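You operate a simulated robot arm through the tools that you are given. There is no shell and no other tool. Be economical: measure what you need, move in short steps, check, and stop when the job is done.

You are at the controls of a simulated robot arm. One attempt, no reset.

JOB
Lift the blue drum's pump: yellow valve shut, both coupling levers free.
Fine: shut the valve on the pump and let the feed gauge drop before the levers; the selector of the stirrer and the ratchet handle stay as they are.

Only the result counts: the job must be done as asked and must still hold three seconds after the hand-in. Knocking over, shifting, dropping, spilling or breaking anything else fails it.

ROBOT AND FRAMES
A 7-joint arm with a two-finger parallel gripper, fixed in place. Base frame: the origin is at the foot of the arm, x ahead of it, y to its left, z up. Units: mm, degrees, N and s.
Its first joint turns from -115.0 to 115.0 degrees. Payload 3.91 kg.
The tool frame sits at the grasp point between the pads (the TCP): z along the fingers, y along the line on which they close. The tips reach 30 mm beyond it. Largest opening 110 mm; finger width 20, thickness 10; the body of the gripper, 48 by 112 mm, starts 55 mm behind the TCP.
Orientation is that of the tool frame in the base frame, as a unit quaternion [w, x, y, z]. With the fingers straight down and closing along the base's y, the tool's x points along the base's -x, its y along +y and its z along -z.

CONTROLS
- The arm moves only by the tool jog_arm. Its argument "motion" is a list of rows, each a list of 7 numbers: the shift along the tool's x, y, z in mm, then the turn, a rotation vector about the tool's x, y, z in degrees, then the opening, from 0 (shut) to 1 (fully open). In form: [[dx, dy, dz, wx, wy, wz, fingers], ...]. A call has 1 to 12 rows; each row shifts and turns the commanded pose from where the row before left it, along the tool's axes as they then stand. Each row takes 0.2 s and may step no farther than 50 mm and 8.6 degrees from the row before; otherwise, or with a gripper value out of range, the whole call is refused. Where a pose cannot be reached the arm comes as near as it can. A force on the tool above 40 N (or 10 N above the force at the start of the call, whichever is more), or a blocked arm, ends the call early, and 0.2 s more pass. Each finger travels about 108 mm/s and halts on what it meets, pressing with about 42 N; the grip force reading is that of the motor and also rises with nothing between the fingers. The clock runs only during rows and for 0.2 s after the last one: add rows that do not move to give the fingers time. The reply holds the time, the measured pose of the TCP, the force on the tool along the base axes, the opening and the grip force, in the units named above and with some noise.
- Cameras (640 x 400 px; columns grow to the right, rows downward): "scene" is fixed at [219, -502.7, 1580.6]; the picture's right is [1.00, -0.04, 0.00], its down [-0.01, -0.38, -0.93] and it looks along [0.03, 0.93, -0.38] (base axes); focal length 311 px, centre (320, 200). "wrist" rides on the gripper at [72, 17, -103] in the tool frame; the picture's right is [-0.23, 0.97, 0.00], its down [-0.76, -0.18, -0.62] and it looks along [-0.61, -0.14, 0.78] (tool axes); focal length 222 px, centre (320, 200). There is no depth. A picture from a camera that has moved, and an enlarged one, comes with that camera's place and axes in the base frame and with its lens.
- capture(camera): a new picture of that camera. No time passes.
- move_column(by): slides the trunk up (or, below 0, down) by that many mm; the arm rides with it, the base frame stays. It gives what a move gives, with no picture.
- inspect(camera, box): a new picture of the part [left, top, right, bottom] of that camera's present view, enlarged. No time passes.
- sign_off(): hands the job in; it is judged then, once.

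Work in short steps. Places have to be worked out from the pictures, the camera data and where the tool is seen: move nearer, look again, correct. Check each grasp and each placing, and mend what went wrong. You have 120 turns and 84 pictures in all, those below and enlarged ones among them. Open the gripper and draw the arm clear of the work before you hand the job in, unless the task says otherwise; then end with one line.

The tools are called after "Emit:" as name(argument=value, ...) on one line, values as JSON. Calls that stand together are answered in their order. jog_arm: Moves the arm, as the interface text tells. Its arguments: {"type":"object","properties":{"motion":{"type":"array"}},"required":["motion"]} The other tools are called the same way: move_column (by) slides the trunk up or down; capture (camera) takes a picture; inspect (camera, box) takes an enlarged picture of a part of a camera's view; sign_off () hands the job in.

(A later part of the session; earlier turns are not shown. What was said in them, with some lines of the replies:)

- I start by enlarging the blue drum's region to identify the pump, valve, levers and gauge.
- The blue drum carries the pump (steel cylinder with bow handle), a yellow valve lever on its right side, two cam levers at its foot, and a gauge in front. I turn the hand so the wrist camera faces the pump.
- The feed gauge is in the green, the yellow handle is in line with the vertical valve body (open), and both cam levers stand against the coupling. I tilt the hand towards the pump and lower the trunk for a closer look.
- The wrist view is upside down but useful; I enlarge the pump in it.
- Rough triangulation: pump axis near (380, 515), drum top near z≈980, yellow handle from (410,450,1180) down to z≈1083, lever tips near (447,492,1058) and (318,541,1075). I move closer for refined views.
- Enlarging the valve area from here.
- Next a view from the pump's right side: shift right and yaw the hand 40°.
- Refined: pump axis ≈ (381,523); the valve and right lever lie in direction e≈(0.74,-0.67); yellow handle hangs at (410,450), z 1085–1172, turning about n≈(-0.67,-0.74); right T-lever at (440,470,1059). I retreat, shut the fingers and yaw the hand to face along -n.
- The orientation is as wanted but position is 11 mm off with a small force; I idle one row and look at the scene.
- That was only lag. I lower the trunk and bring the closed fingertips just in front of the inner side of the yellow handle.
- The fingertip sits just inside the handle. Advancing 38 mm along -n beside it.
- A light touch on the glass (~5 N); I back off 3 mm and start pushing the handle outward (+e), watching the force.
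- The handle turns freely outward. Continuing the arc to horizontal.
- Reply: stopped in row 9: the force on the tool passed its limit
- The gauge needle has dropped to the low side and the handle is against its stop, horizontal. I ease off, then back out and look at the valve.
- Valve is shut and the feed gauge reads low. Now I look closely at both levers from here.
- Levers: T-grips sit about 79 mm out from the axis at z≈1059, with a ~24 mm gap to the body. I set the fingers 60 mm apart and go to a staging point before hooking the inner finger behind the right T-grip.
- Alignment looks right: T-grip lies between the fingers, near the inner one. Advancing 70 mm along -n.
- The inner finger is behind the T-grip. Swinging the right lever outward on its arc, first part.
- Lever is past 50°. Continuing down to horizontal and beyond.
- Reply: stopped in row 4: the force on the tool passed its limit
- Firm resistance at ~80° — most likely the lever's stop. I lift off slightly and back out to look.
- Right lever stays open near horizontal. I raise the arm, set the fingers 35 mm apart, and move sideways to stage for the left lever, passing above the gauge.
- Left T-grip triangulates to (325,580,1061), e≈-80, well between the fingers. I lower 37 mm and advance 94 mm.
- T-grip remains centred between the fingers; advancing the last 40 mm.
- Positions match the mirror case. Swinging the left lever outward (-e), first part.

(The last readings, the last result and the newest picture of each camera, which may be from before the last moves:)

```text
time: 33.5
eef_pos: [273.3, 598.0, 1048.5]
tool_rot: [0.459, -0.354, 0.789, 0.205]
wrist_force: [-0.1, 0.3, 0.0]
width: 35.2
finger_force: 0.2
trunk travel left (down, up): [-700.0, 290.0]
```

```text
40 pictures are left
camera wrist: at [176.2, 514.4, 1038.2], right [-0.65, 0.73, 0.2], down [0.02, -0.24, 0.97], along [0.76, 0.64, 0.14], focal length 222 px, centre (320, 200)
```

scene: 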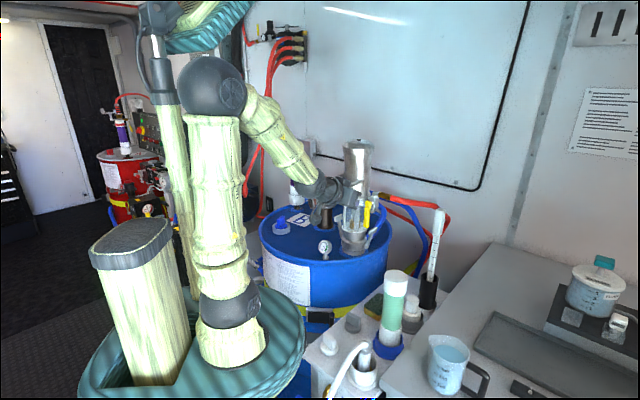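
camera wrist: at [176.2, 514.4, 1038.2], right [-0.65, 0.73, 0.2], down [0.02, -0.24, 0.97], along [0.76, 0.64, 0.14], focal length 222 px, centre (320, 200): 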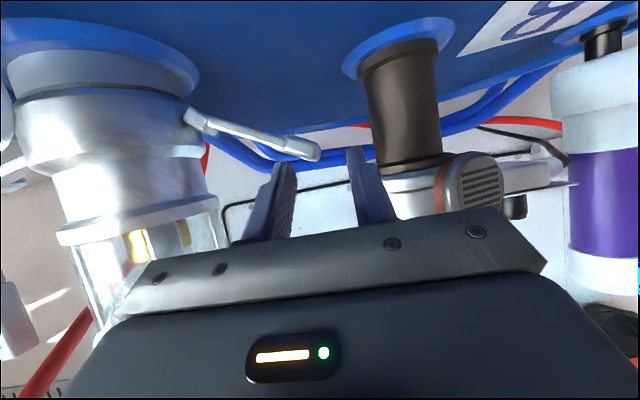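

Left lever follows. Finishing its swing to the stop.

Emit:
jog_arm(motion=[[8.6, 7.5, 5.1, 0, 0, 0, 0.32], [8.6, 7.5, 5.1, 0, 0, 0, 0.32], [7.7, 2.5, 4.6, 0, 0, 0, 0.32], [7.7, 2.5, 4.6, 0, 0, 0, 0.32], [0, 0, 0, 0, 0, 0, 0.32]])

Emit:
capture(camera="wrist")

```text
time: 34.5
eef_pos: [262.8, 612.0, 1028.2]
tool_rot: [0.47, -0.35, 0.782, 0.21]
wrist_force: [1.7, -2.7, 17.5]
width: 36.9
finger_force: 1.6
trunk travel left (down, up): [-700.0, 290.0]
stopped in row 4: the force on the tool passed its limit (the readings are from after the stop); the commanded pose is now the measured one
```

```text
39 pictures are left
camera wrist: at [165.6, 530.0, 1012.7], right [-0.65, 0.73, 0.2], down [0.0, -0.26, 0.96], along [0.76, 0.63, 0.17], focal length 222 px, centre (320, 200)
```

wrist: 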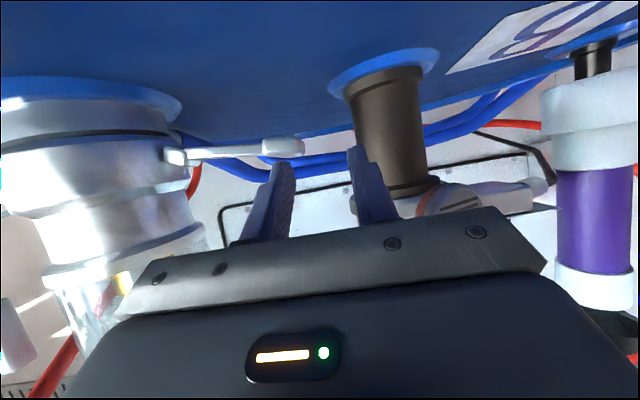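

Same stop height as the right one. I lift off and back out, then check both levers.

Emit:
jog_arm(motion=[[-6, 0, -3.5, 0, 0, 0, 0.32], [10, 0, -17.3, 0, 0, 0, 0.32], [20, 0, -34.6, 0, 0, 0, 0.32], [20, 0, -34.6, 0, 0, 0, 0.32], [0, 0, 0, 0, 0, 0, 1], [0, 0, 0, 0, 0, 0, 1]])

Emit:
move_column(by=150)

Emit:
inspect(camera="scene", box=[270, 120, 410, 270])

Emit:
capture(camera="wrist")

```text
time: 35.9
eef_pos: [195.0, 539.0, 1027.9]
tool_rot: [0.466, -0.351, 0.785, 0.209]
wrist_force: [0.2, -0.6, 0.7]
width: 110.2
finger_force: 0.1
trunk travel left (down, up): [-700.0, 290.0]
```

```text
time: 37.6
eef_pos: [194.2, 538.2, 1177.6]
tool_rot: [0.466, -0.351, 0.785, 0.208]
wrist_force: [-0.2, -0.2, 0.7]
width: 110.0
finger_force: 0.0
trunk travel left (down, up): [-850.0, 140.0]
```

```text
2.67 times, centred on (340, 195) of scene
camera zoom: at [219.0, -502.7, 1580.6], right [1.0, -0.04, 0.0], down [-0.01, -0.38, -0.93], along [0.03, 0.93, -0.38], focal length 830 px, centre (267, 213)
```

zoom: 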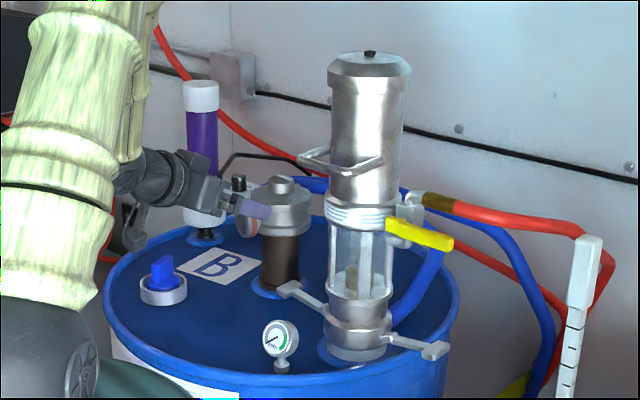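

```text
37 pictures are left
camera wrist: at [98.6, 455.9, 1164.0], right [-0.65, 0.73, 0.2], down [0.01, -0.25, 0.97], along [0.76, 0.63, 0.16], focal length 222 px, centre (320, 200)
```

wrist: 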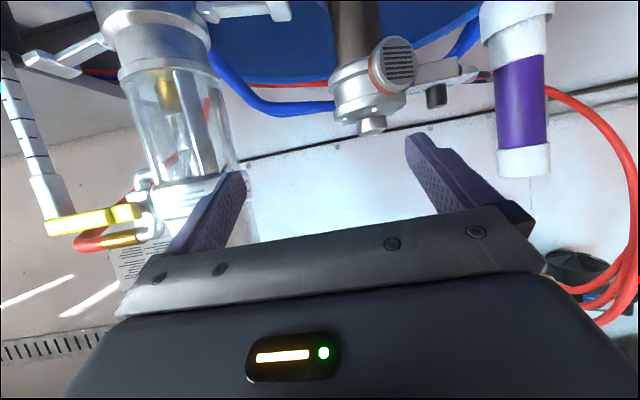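

Both levers are open and the valve is shut. Now I measure the upper cylinder, its cap and the bow for a grip.

Emit:
inspect(camera="scene", box=[310, 125, 400, 205])

```text
5.00 times, centred on (355, 165) of scene
camera zoom: at [219.0, -502.7, 1580.6], right [1.0, -0.04, 0.0], down [-0.01, -0.38, -0.93], along [0.03, 0.93, -0.38], focal length 1555 px, centre (145, 375)
```

zoom: 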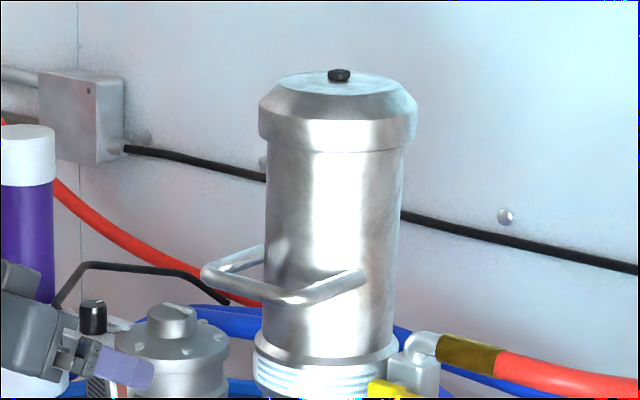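

Cylinder radius ≈46.6, cap bottom z≈1337, bow crossbar at n≈104, z≈1255. I'll grip the cylinder between bow and cap (TCP z≈1278) with pads on either side; first go to a staging point 150 mm out.

Emit:
jog_arm(motion=[[-29.3, 0, -16, 0, 0, 0, 1], [-29.3, 0, -16, 0, 0, 0, 1], [-29.3, 0, -16, 0, 0, 0, 1], [4.35, -37.3, -7.9, 0, 0, 0, 1], [4.35, -37.3, -7.9, 0, 0, 0, 1], [4.35, -37.3, -7.9, 0, 0, 0, 1], [4.35, -37.3, -7.9, 0, 0, 0, 1], [0, 0, 0, 0, 0, 0, 1]])

Emit:
capture(camera="wrist")

Emit:
inspect(camera="scene", box=[270, 120, 410, 210])

```text
time: 39.4
eef_pos: [282.2, 412.9, 1276.7]
tool_rot: [0.466, -0.352, 0.785, 0.208]
wrist_force: [0.2, 0.5, 0.1]
width: 110.0
finger_force: 0.2
trunk travel left (down, up): [-850.0, 140.0]
```

```text
35 pictures are left
camera wrist: at [185.0, 330.1, 1262.9], right [-0.65, 0.73, 0.2], down [0.01, -0.25, 0.97], along [0.76, 0.63, 0.16], focal length 222 px, centre (320, 200)
```

wrist: 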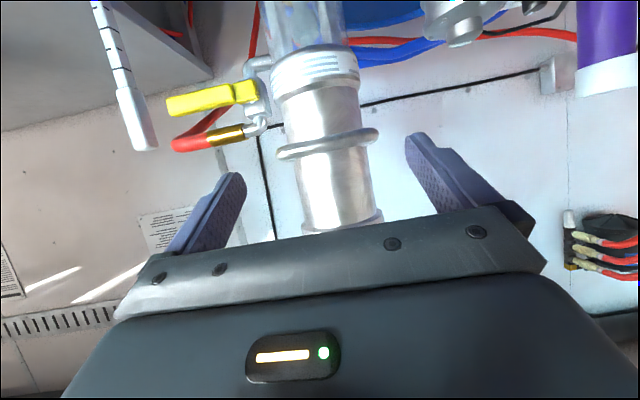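

```text
4.44 times, centred on (340, 165) of scene
camera zoom: at [219.0, -502.7, 1580.6], right [1.0, -0.04, 0.0], down [-0.01, -0.38, -0.93], along [0.03, 0.93, -0.38], focal length 1382 px, centre (231, 356)
```

zoom: 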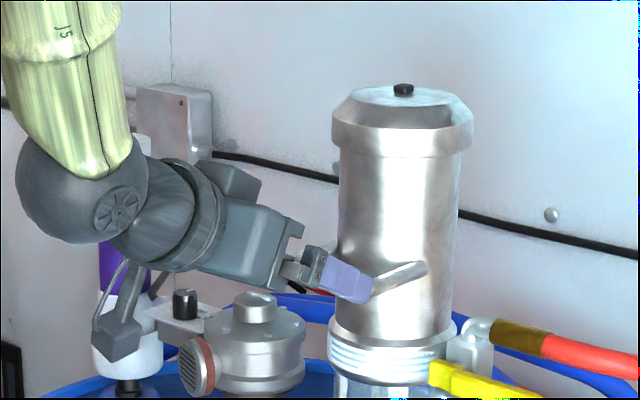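

Centered to within ~2 mm. Advancing 110 mm of the 133 mm, then a check.

Emit:
jog_arm(motion=[[-6.37, 0, 11.68, 0, 0, 0, 1], [-6.37, 0, 11.68, 0, 0, 0, 1], [-6.37, 0, 11.68, 0, 0, 0, 1], [-6.37, 0, 11.68, 0, 0, 0, 1], [-6.37, 0, 11.68, 0, 0, 0, 1], [-6.37, 0, 11.68, 0, 0, 0, 1], [-6.37, 0, 11.68, 0, 0, 0, 1], [-6.37, 0, 11.68, 0, 0, 0, 1], [0, 0, 0, 0, 0, 0, 1]])

Emit:
capture(camera="wrist")

Emit:
inspect(camera="scene", box=[270, 120, 410, 210])

```text
time: 41.4
eef_pos: [355.0, 491.6, 1278.0]
tool_rot: [0.466, -0.352, 0.784, 0.209]
wrist_force: [-0.2, 0.1, 0.0]
width: 110.2
finger_force: 0.1
trunk travel left (down, up): [-850.0, 140.0]
```

```text
33 pictures are left
camera wrist: at [257.0, 409.0, 1264.6], right [-0.65, 0.73, 0.2], down [0.01, -0.25, 0.97], along [0.76, 0.63, 0.16], focal length 222 px, centre (320, 200)
```

wrist: 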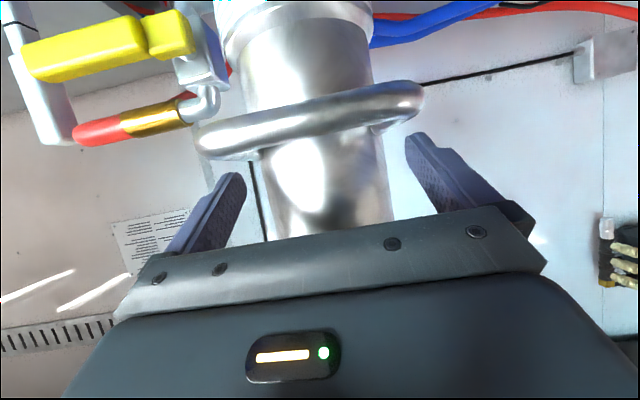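

```text
4.44 times, centred on (340, 165) of scene
camera zoom: at [219.0, -502.7, 1580.6], right [1.0, -0.04, 0.0], down [-0.01, -0.38, -0.93], along [0.03, 0.93, -0.38], focal length 1382 px, centre (231, 356)
```

zoom: 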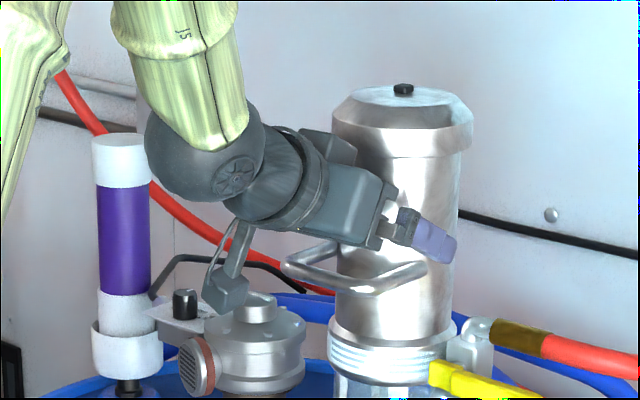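

Clear of bow and cap. Advancing the last 25 mm and closing on the cylinder.

Emit:
jog_arm(motion=[[-6, 0, 11, 0, 0, 0, 1], [-6, 0, 11, 0, 0, 0, 1], [0, 0, 0, 0, 0, 0, 1]])

Emit:
jog_arm(motion=[[0, 0, 0, 0, 0, 0, 0.8], [0, 0, 0, 0, 0, 0, 0.6], [0, 0, 0, 0, 0, 0, 0.5]])

Emit:
inspect(camera="scene", box=[270, 120, 410, 210])

```text
time: 42.2
eef_pos: [370.6, 509.9, 1279.1]
tool_rot: [0.467, -0.351, 0.785, 0.208]
wrist_force: [-1.4, -2.9, 1.5]
width: 109.8
finger_force: 0.1
trunk travel left (down, up): [-850.0, 140.0]
```

```text
time: 43.0
eef_pos: [370.6, 509.9, 1279.7]
tool_rot: [0.468, -0.351, 0.784, 0.208]
wrist_force: [-1.4, -2.4, 1.7]
width: 93.4
finger_force: 45.1
trunk travel left (down, up): [-850.0, 140.0]
```

```text
4.44 times, centred on (340, 165) of scene
camera zoom: at [219.0, -502.7, 1580.6], right [1.0, -0.04, 0.0], down [-0.01, -0.38, -0.93], along [0.03, 0.93, -0.38], focal length 1382 px, centre (231, 356)
```

zoom: 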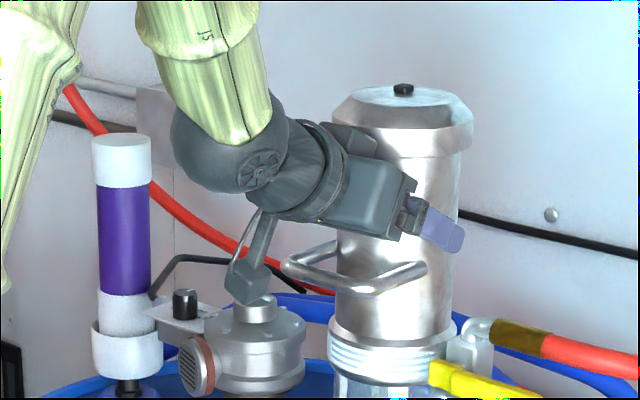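

Gripped at 93.4 mm. Test lift of 15 mm with force reading.

Emit:
jog_arm(motion=[[-2.6, 0, -1.45, 0, 0, 0, 0.5], [-4.4, 0, -2.4, 0, 0, 0, 0.5], [-6.1, 0, -3.35, 0, 0, 0, 0.5], [0, 0, 0, 0, 0, 0, 0.5]])

Emit:
inspect(camera="scene", box=[290, 120, 410, 270])

```text
time: 44.0
eef_pos: [370.3, 510.3, 1292.9]
tool_rot: [0.466, -0.351, 0.785, 0.209]
wrist_force: [-2.1, -4.3, -4.9]
width: 93.6
finger_force: 45.2
trunk travel left (down, up): [-850.0, 140.0]
```

```text
2.67 times, centred on (350, 195) of scene
camera zoom: at [219.0, -502.7, 1580.6], right [1.0, -0.04, 0.0], down [-0.01, -0.38, -0.93], along [0.03, 0.93, -0.38], focal length 830 px, centre (240, 213)
```

zoom: 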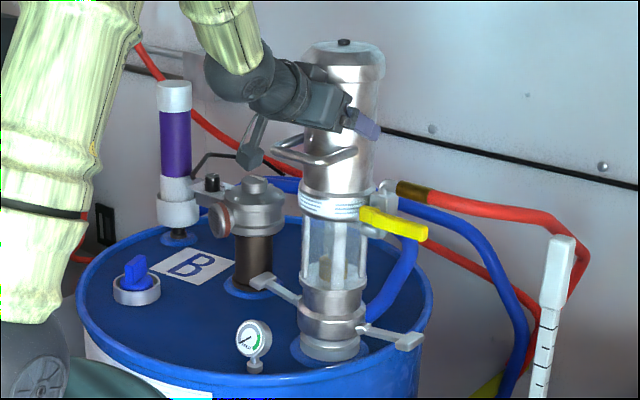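

The pump rises with the hand (weight only ~6 N, no slip). I raise the trunk 100 mm.

Emit:
move_column(by=100)

Emit:
capture(camera="scene")

Emit:
inspect(camera="scene", box=[290, 100, 410, 270])

```text
time: 45.2
eef_pos: [369.7, 509.1, 1380.0]
tool_rot: [0.46, -0.355, 0.788, 0.205]
wrist_force: [3.4, 2.8, 1.8]
width: 93.6
finger_force: 45.1
trunk travel left (down, up): [-944.0, 46.0]
stopped: the force on the tool passed its limit (the readings are from after the stop); the commanded pose is now the measured one
```

```text
29 pictures are left
```

scene: 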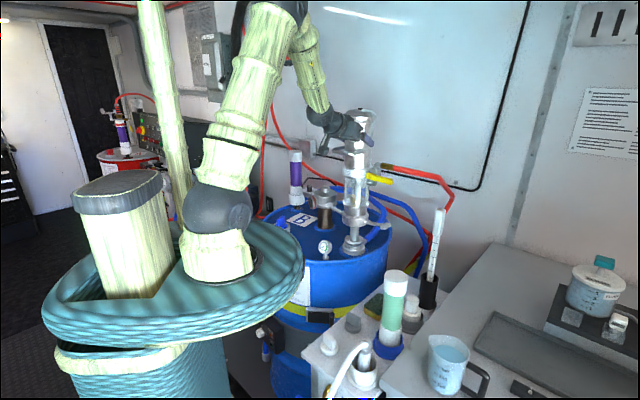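

```text
2.35 times, centred on (350, 185) of scene
camera zoom: at [219.0, -502.7, 1580.6], right [1.0, -0.04, 0.0], down [-0.01, -0.38, -0.93], along [0.03, 0.93, -0.38], focal length 732 px, centre (249, 235)
```

zoom: 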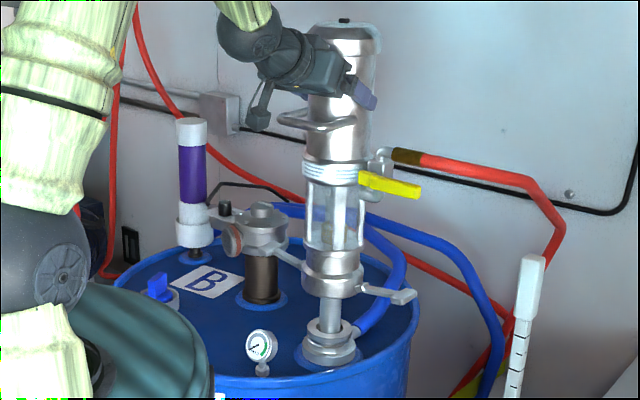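

The pump is ~100 mm up, then resistance appeared, likely the end of its travel. I idle one row to read the steady load.

Emit:
jog_arm(motion=[[0, 0, 0, 0, 0, 0, 0.5], [0, 0, 0, 0, 0, 0, 0.5], [0, 0, 0, 0, 0, 0, 0.5]])

Emit:
inspect(camera="scene", box=[320, 180, 400, 260])

Emit:
inspect(camera="scene", box=[310, 100, 400, 180])

```text
time: 46.0
eef_pos: [370.3, 509.2, 1379.7]
tool_rot: [0.46, -0.355, 0.788, 0.205]
wrist_force: [4.7, 2.4, 4.4]
width: 93.6
finger_force: 45.1
trunk travel left (down, up): [-944.0, 46.0]
```

```text
5.00 times, centred on (360, 220) of scene
camera zoom: at [219.0, -502.7, 1580.6], right [1.0, -0.04, 0.0], down [-0.01, -0.38, -0.93], along [0.03, 0.93, -0.38], focal length 1555 px, centre (120, 100)
```

zoom: 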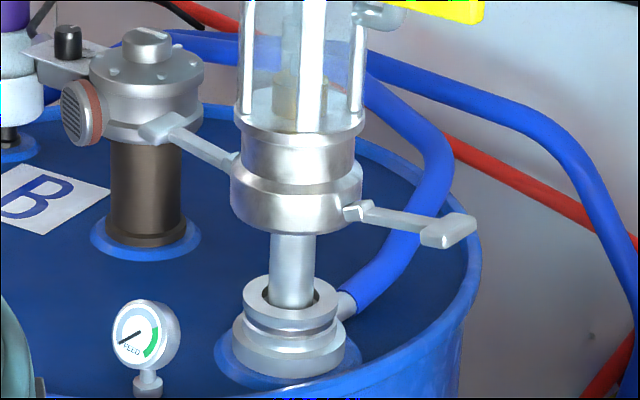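

```text
5.00 times, centred on (355, 140) of scene
camera zoom: at [219.0, -502.7, 1580.6], right [1.0, -0.04, 0.0], down [-0.01, -0.38, -0.93], along [0.03, 0.93, -0.38], focal length 1555 px, centre (145, 500)
```

zoom: 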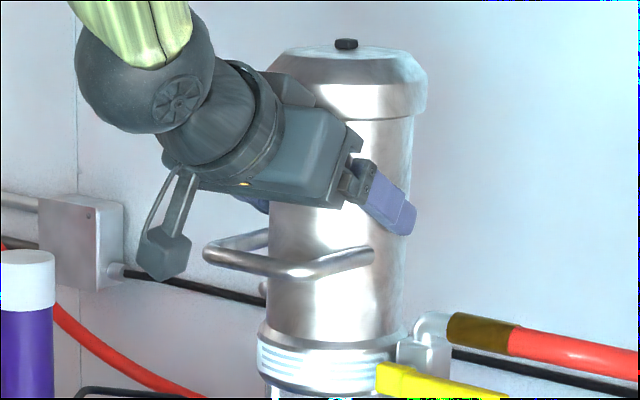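

The slide appears to hold the pump (hand carries no weight). I test safely by barely relaxing the grip — the wider cap would catch on the hand if it sank.

Emit:
jog_arm(motion=[[0, 0, 0, 0, 0, 0, 0.87], [0, 0, 0, 0, 0, 0, 0.87], [0, 0, 0, 0, 0, 0, 0.87]])

Emit:
inspect(camera="scene", box=[310, 100, 400, 180])

```text
time: 46.8
eef_pos: [368.6, 509.9, 1380.6]
tool_rot: [0.46, -0.355, 0.788, 0.205]
wrist_force: [0.7, -0.2, -0.1]
width: 95.7
finger_force: 0.1
trunk travel left (down, up): [-944.0, 46.0]
```

```text
5.00 times, centred on (355, 140) of scene
camera zoom: at [219.0, -502.7, 1580.6], right [1.0, -0.04, 0.0], down [-0.01, -0.38, -0.93], along [0.03, 0.93, -0.38], focal length 1555 px, centre (145, 500)
```

zoom: 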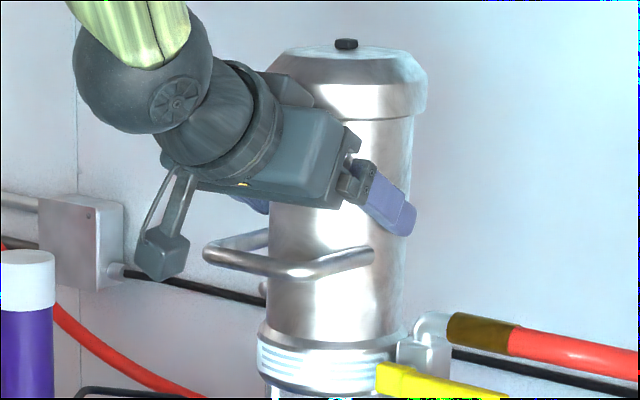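

The pump stays put by itself. Before releasing, I regrip and try a few mm more to confirm it is at the top of its travel.

Emit:
jog_arm(motion=[[0, 0, 0, 0, 0, 0, 0.5], [0, 0, 0, 0, 0, 0, 0.5], [-2.6, 0, -1.5, 0, 0, 0, 0.5], [-2.6, 0, -1.5, 0, 0, 0, 0.5], [-2.6, 0, -1.5, 0, 0, 0, 0.5], [-2.6, 0, -1.5, 0, 0, 0, 0.5], [0, 0, 0, 0, 0, 0, 0.5]])

Emit:
inspect(camera="scene", box=[310, 100, 400, 180])

```text
time: 48.0
eef_pos: [368.9, 508.1, 1381.7]
tool_rot: [0.452, -0.357, 0.792, 0.202]
wrist_force: [5.4, 3.4, -13.6]
width: 93.6
finger_force: 45.3
trunk travel left (down, up): [-944.0, 46.0]
stopped in row 6: the force on the tool passed its limit (the readings are from after the stop); the commanded pose is now the measured one
```

```text
5.00 times, centred on (355, 140) of scene
camera zoom: at [219.0, -502.7, 1580.6], right [1.0, -0.04, 0.0], down [-0.01, -0.38, -0.93], along [0.03, 0.93, -0.38], focal length 1555 px, centre (145, 500)
```

zoom: 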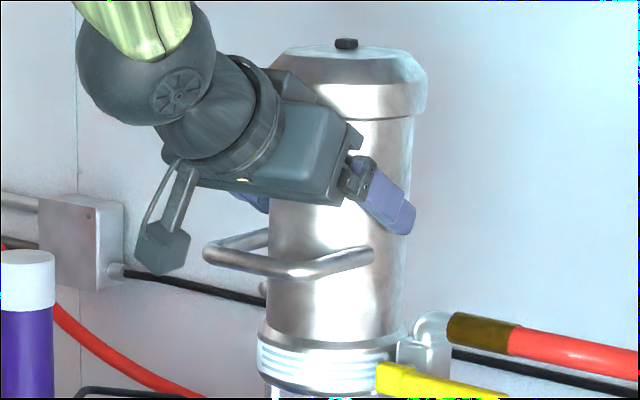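

It is at its top stop. I open fully and withdraw horizontally.

Emit:
jog_arm(motion=[[0, 0, 0, 0, 0, 0, 1], [0, 0, 0, 0, 0, 0, 1], [6.6, 0, -11.2, 0, 0, 0, 1], [6.6, 0, -11.2, 0, 0, 0, 1], [10.2, 0, -17.2, 0, 0, 0, 1], [10.2, 0, -17.2, 0, 0, 0, 1], [20.4, 0, -34.4, 0, 0, 0, 1], [20.4, 0, -34.4, 0, 0, 0, 1], [20.4, 0, -34.4, 0, 0, 0, 1], [20.4, 0, -34.4, 0, 0, 0, 1], [0, 0, 0, 0, 0, 0, 1]])

Emit:
capture(camera="scene")

Emit:
inspect(camera="scene", box=[280, 100, 420, 270])

```text
time: 50.4
eef_pos: [223.0, 369.8, 1401.7]
tool_rot: [0.453, -0.357, 0.792, 0.202]
wrist_force: [-0.2, -0.6, 0.2]
width: 109.8
finger_force: 0.0
out of reach, approached as far as the arm can: row 9, 10
trunk travel left (down, up): [-944.0, 46.0]
```

```text
23 pictures are left
```

scene: 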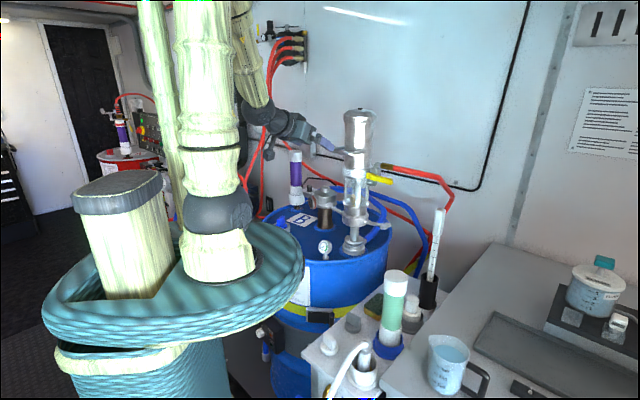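

```text
2.35 times, centred on (350, 185) of scene
camera zoom: at [219.0, -502.7, 1580.6], right [1.0, -0.04, 0.0], down [-0.01, -0.38, -0.93], along [0.03, 0.93, -0.38], focal length 732 px, centre (249, 235)
```

zoom: 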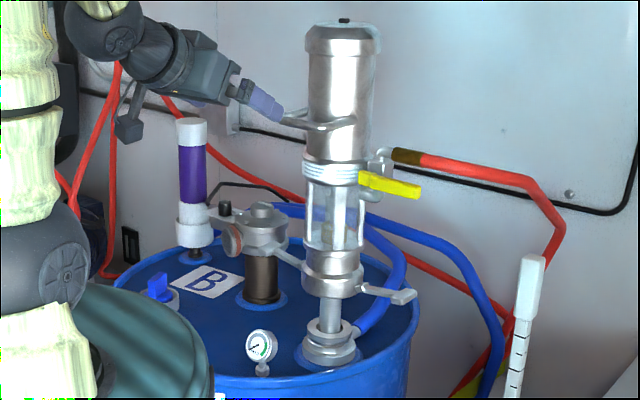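

The pump stays raised, the valve is shut, the gauge is low, both levers are open, and the arm is clear with the gripper open. Handing in.

Emit:
sign_off()

```text
The job is handed in.
```

The blue drum's pump is raised to its top stop and stays up without the arm. I shut the yellow valve first and let the feed gauge drop before opening both coupling levers. The stirrer's selector and the ratchet handle were not touched, and the arm is clear with the gripper open.
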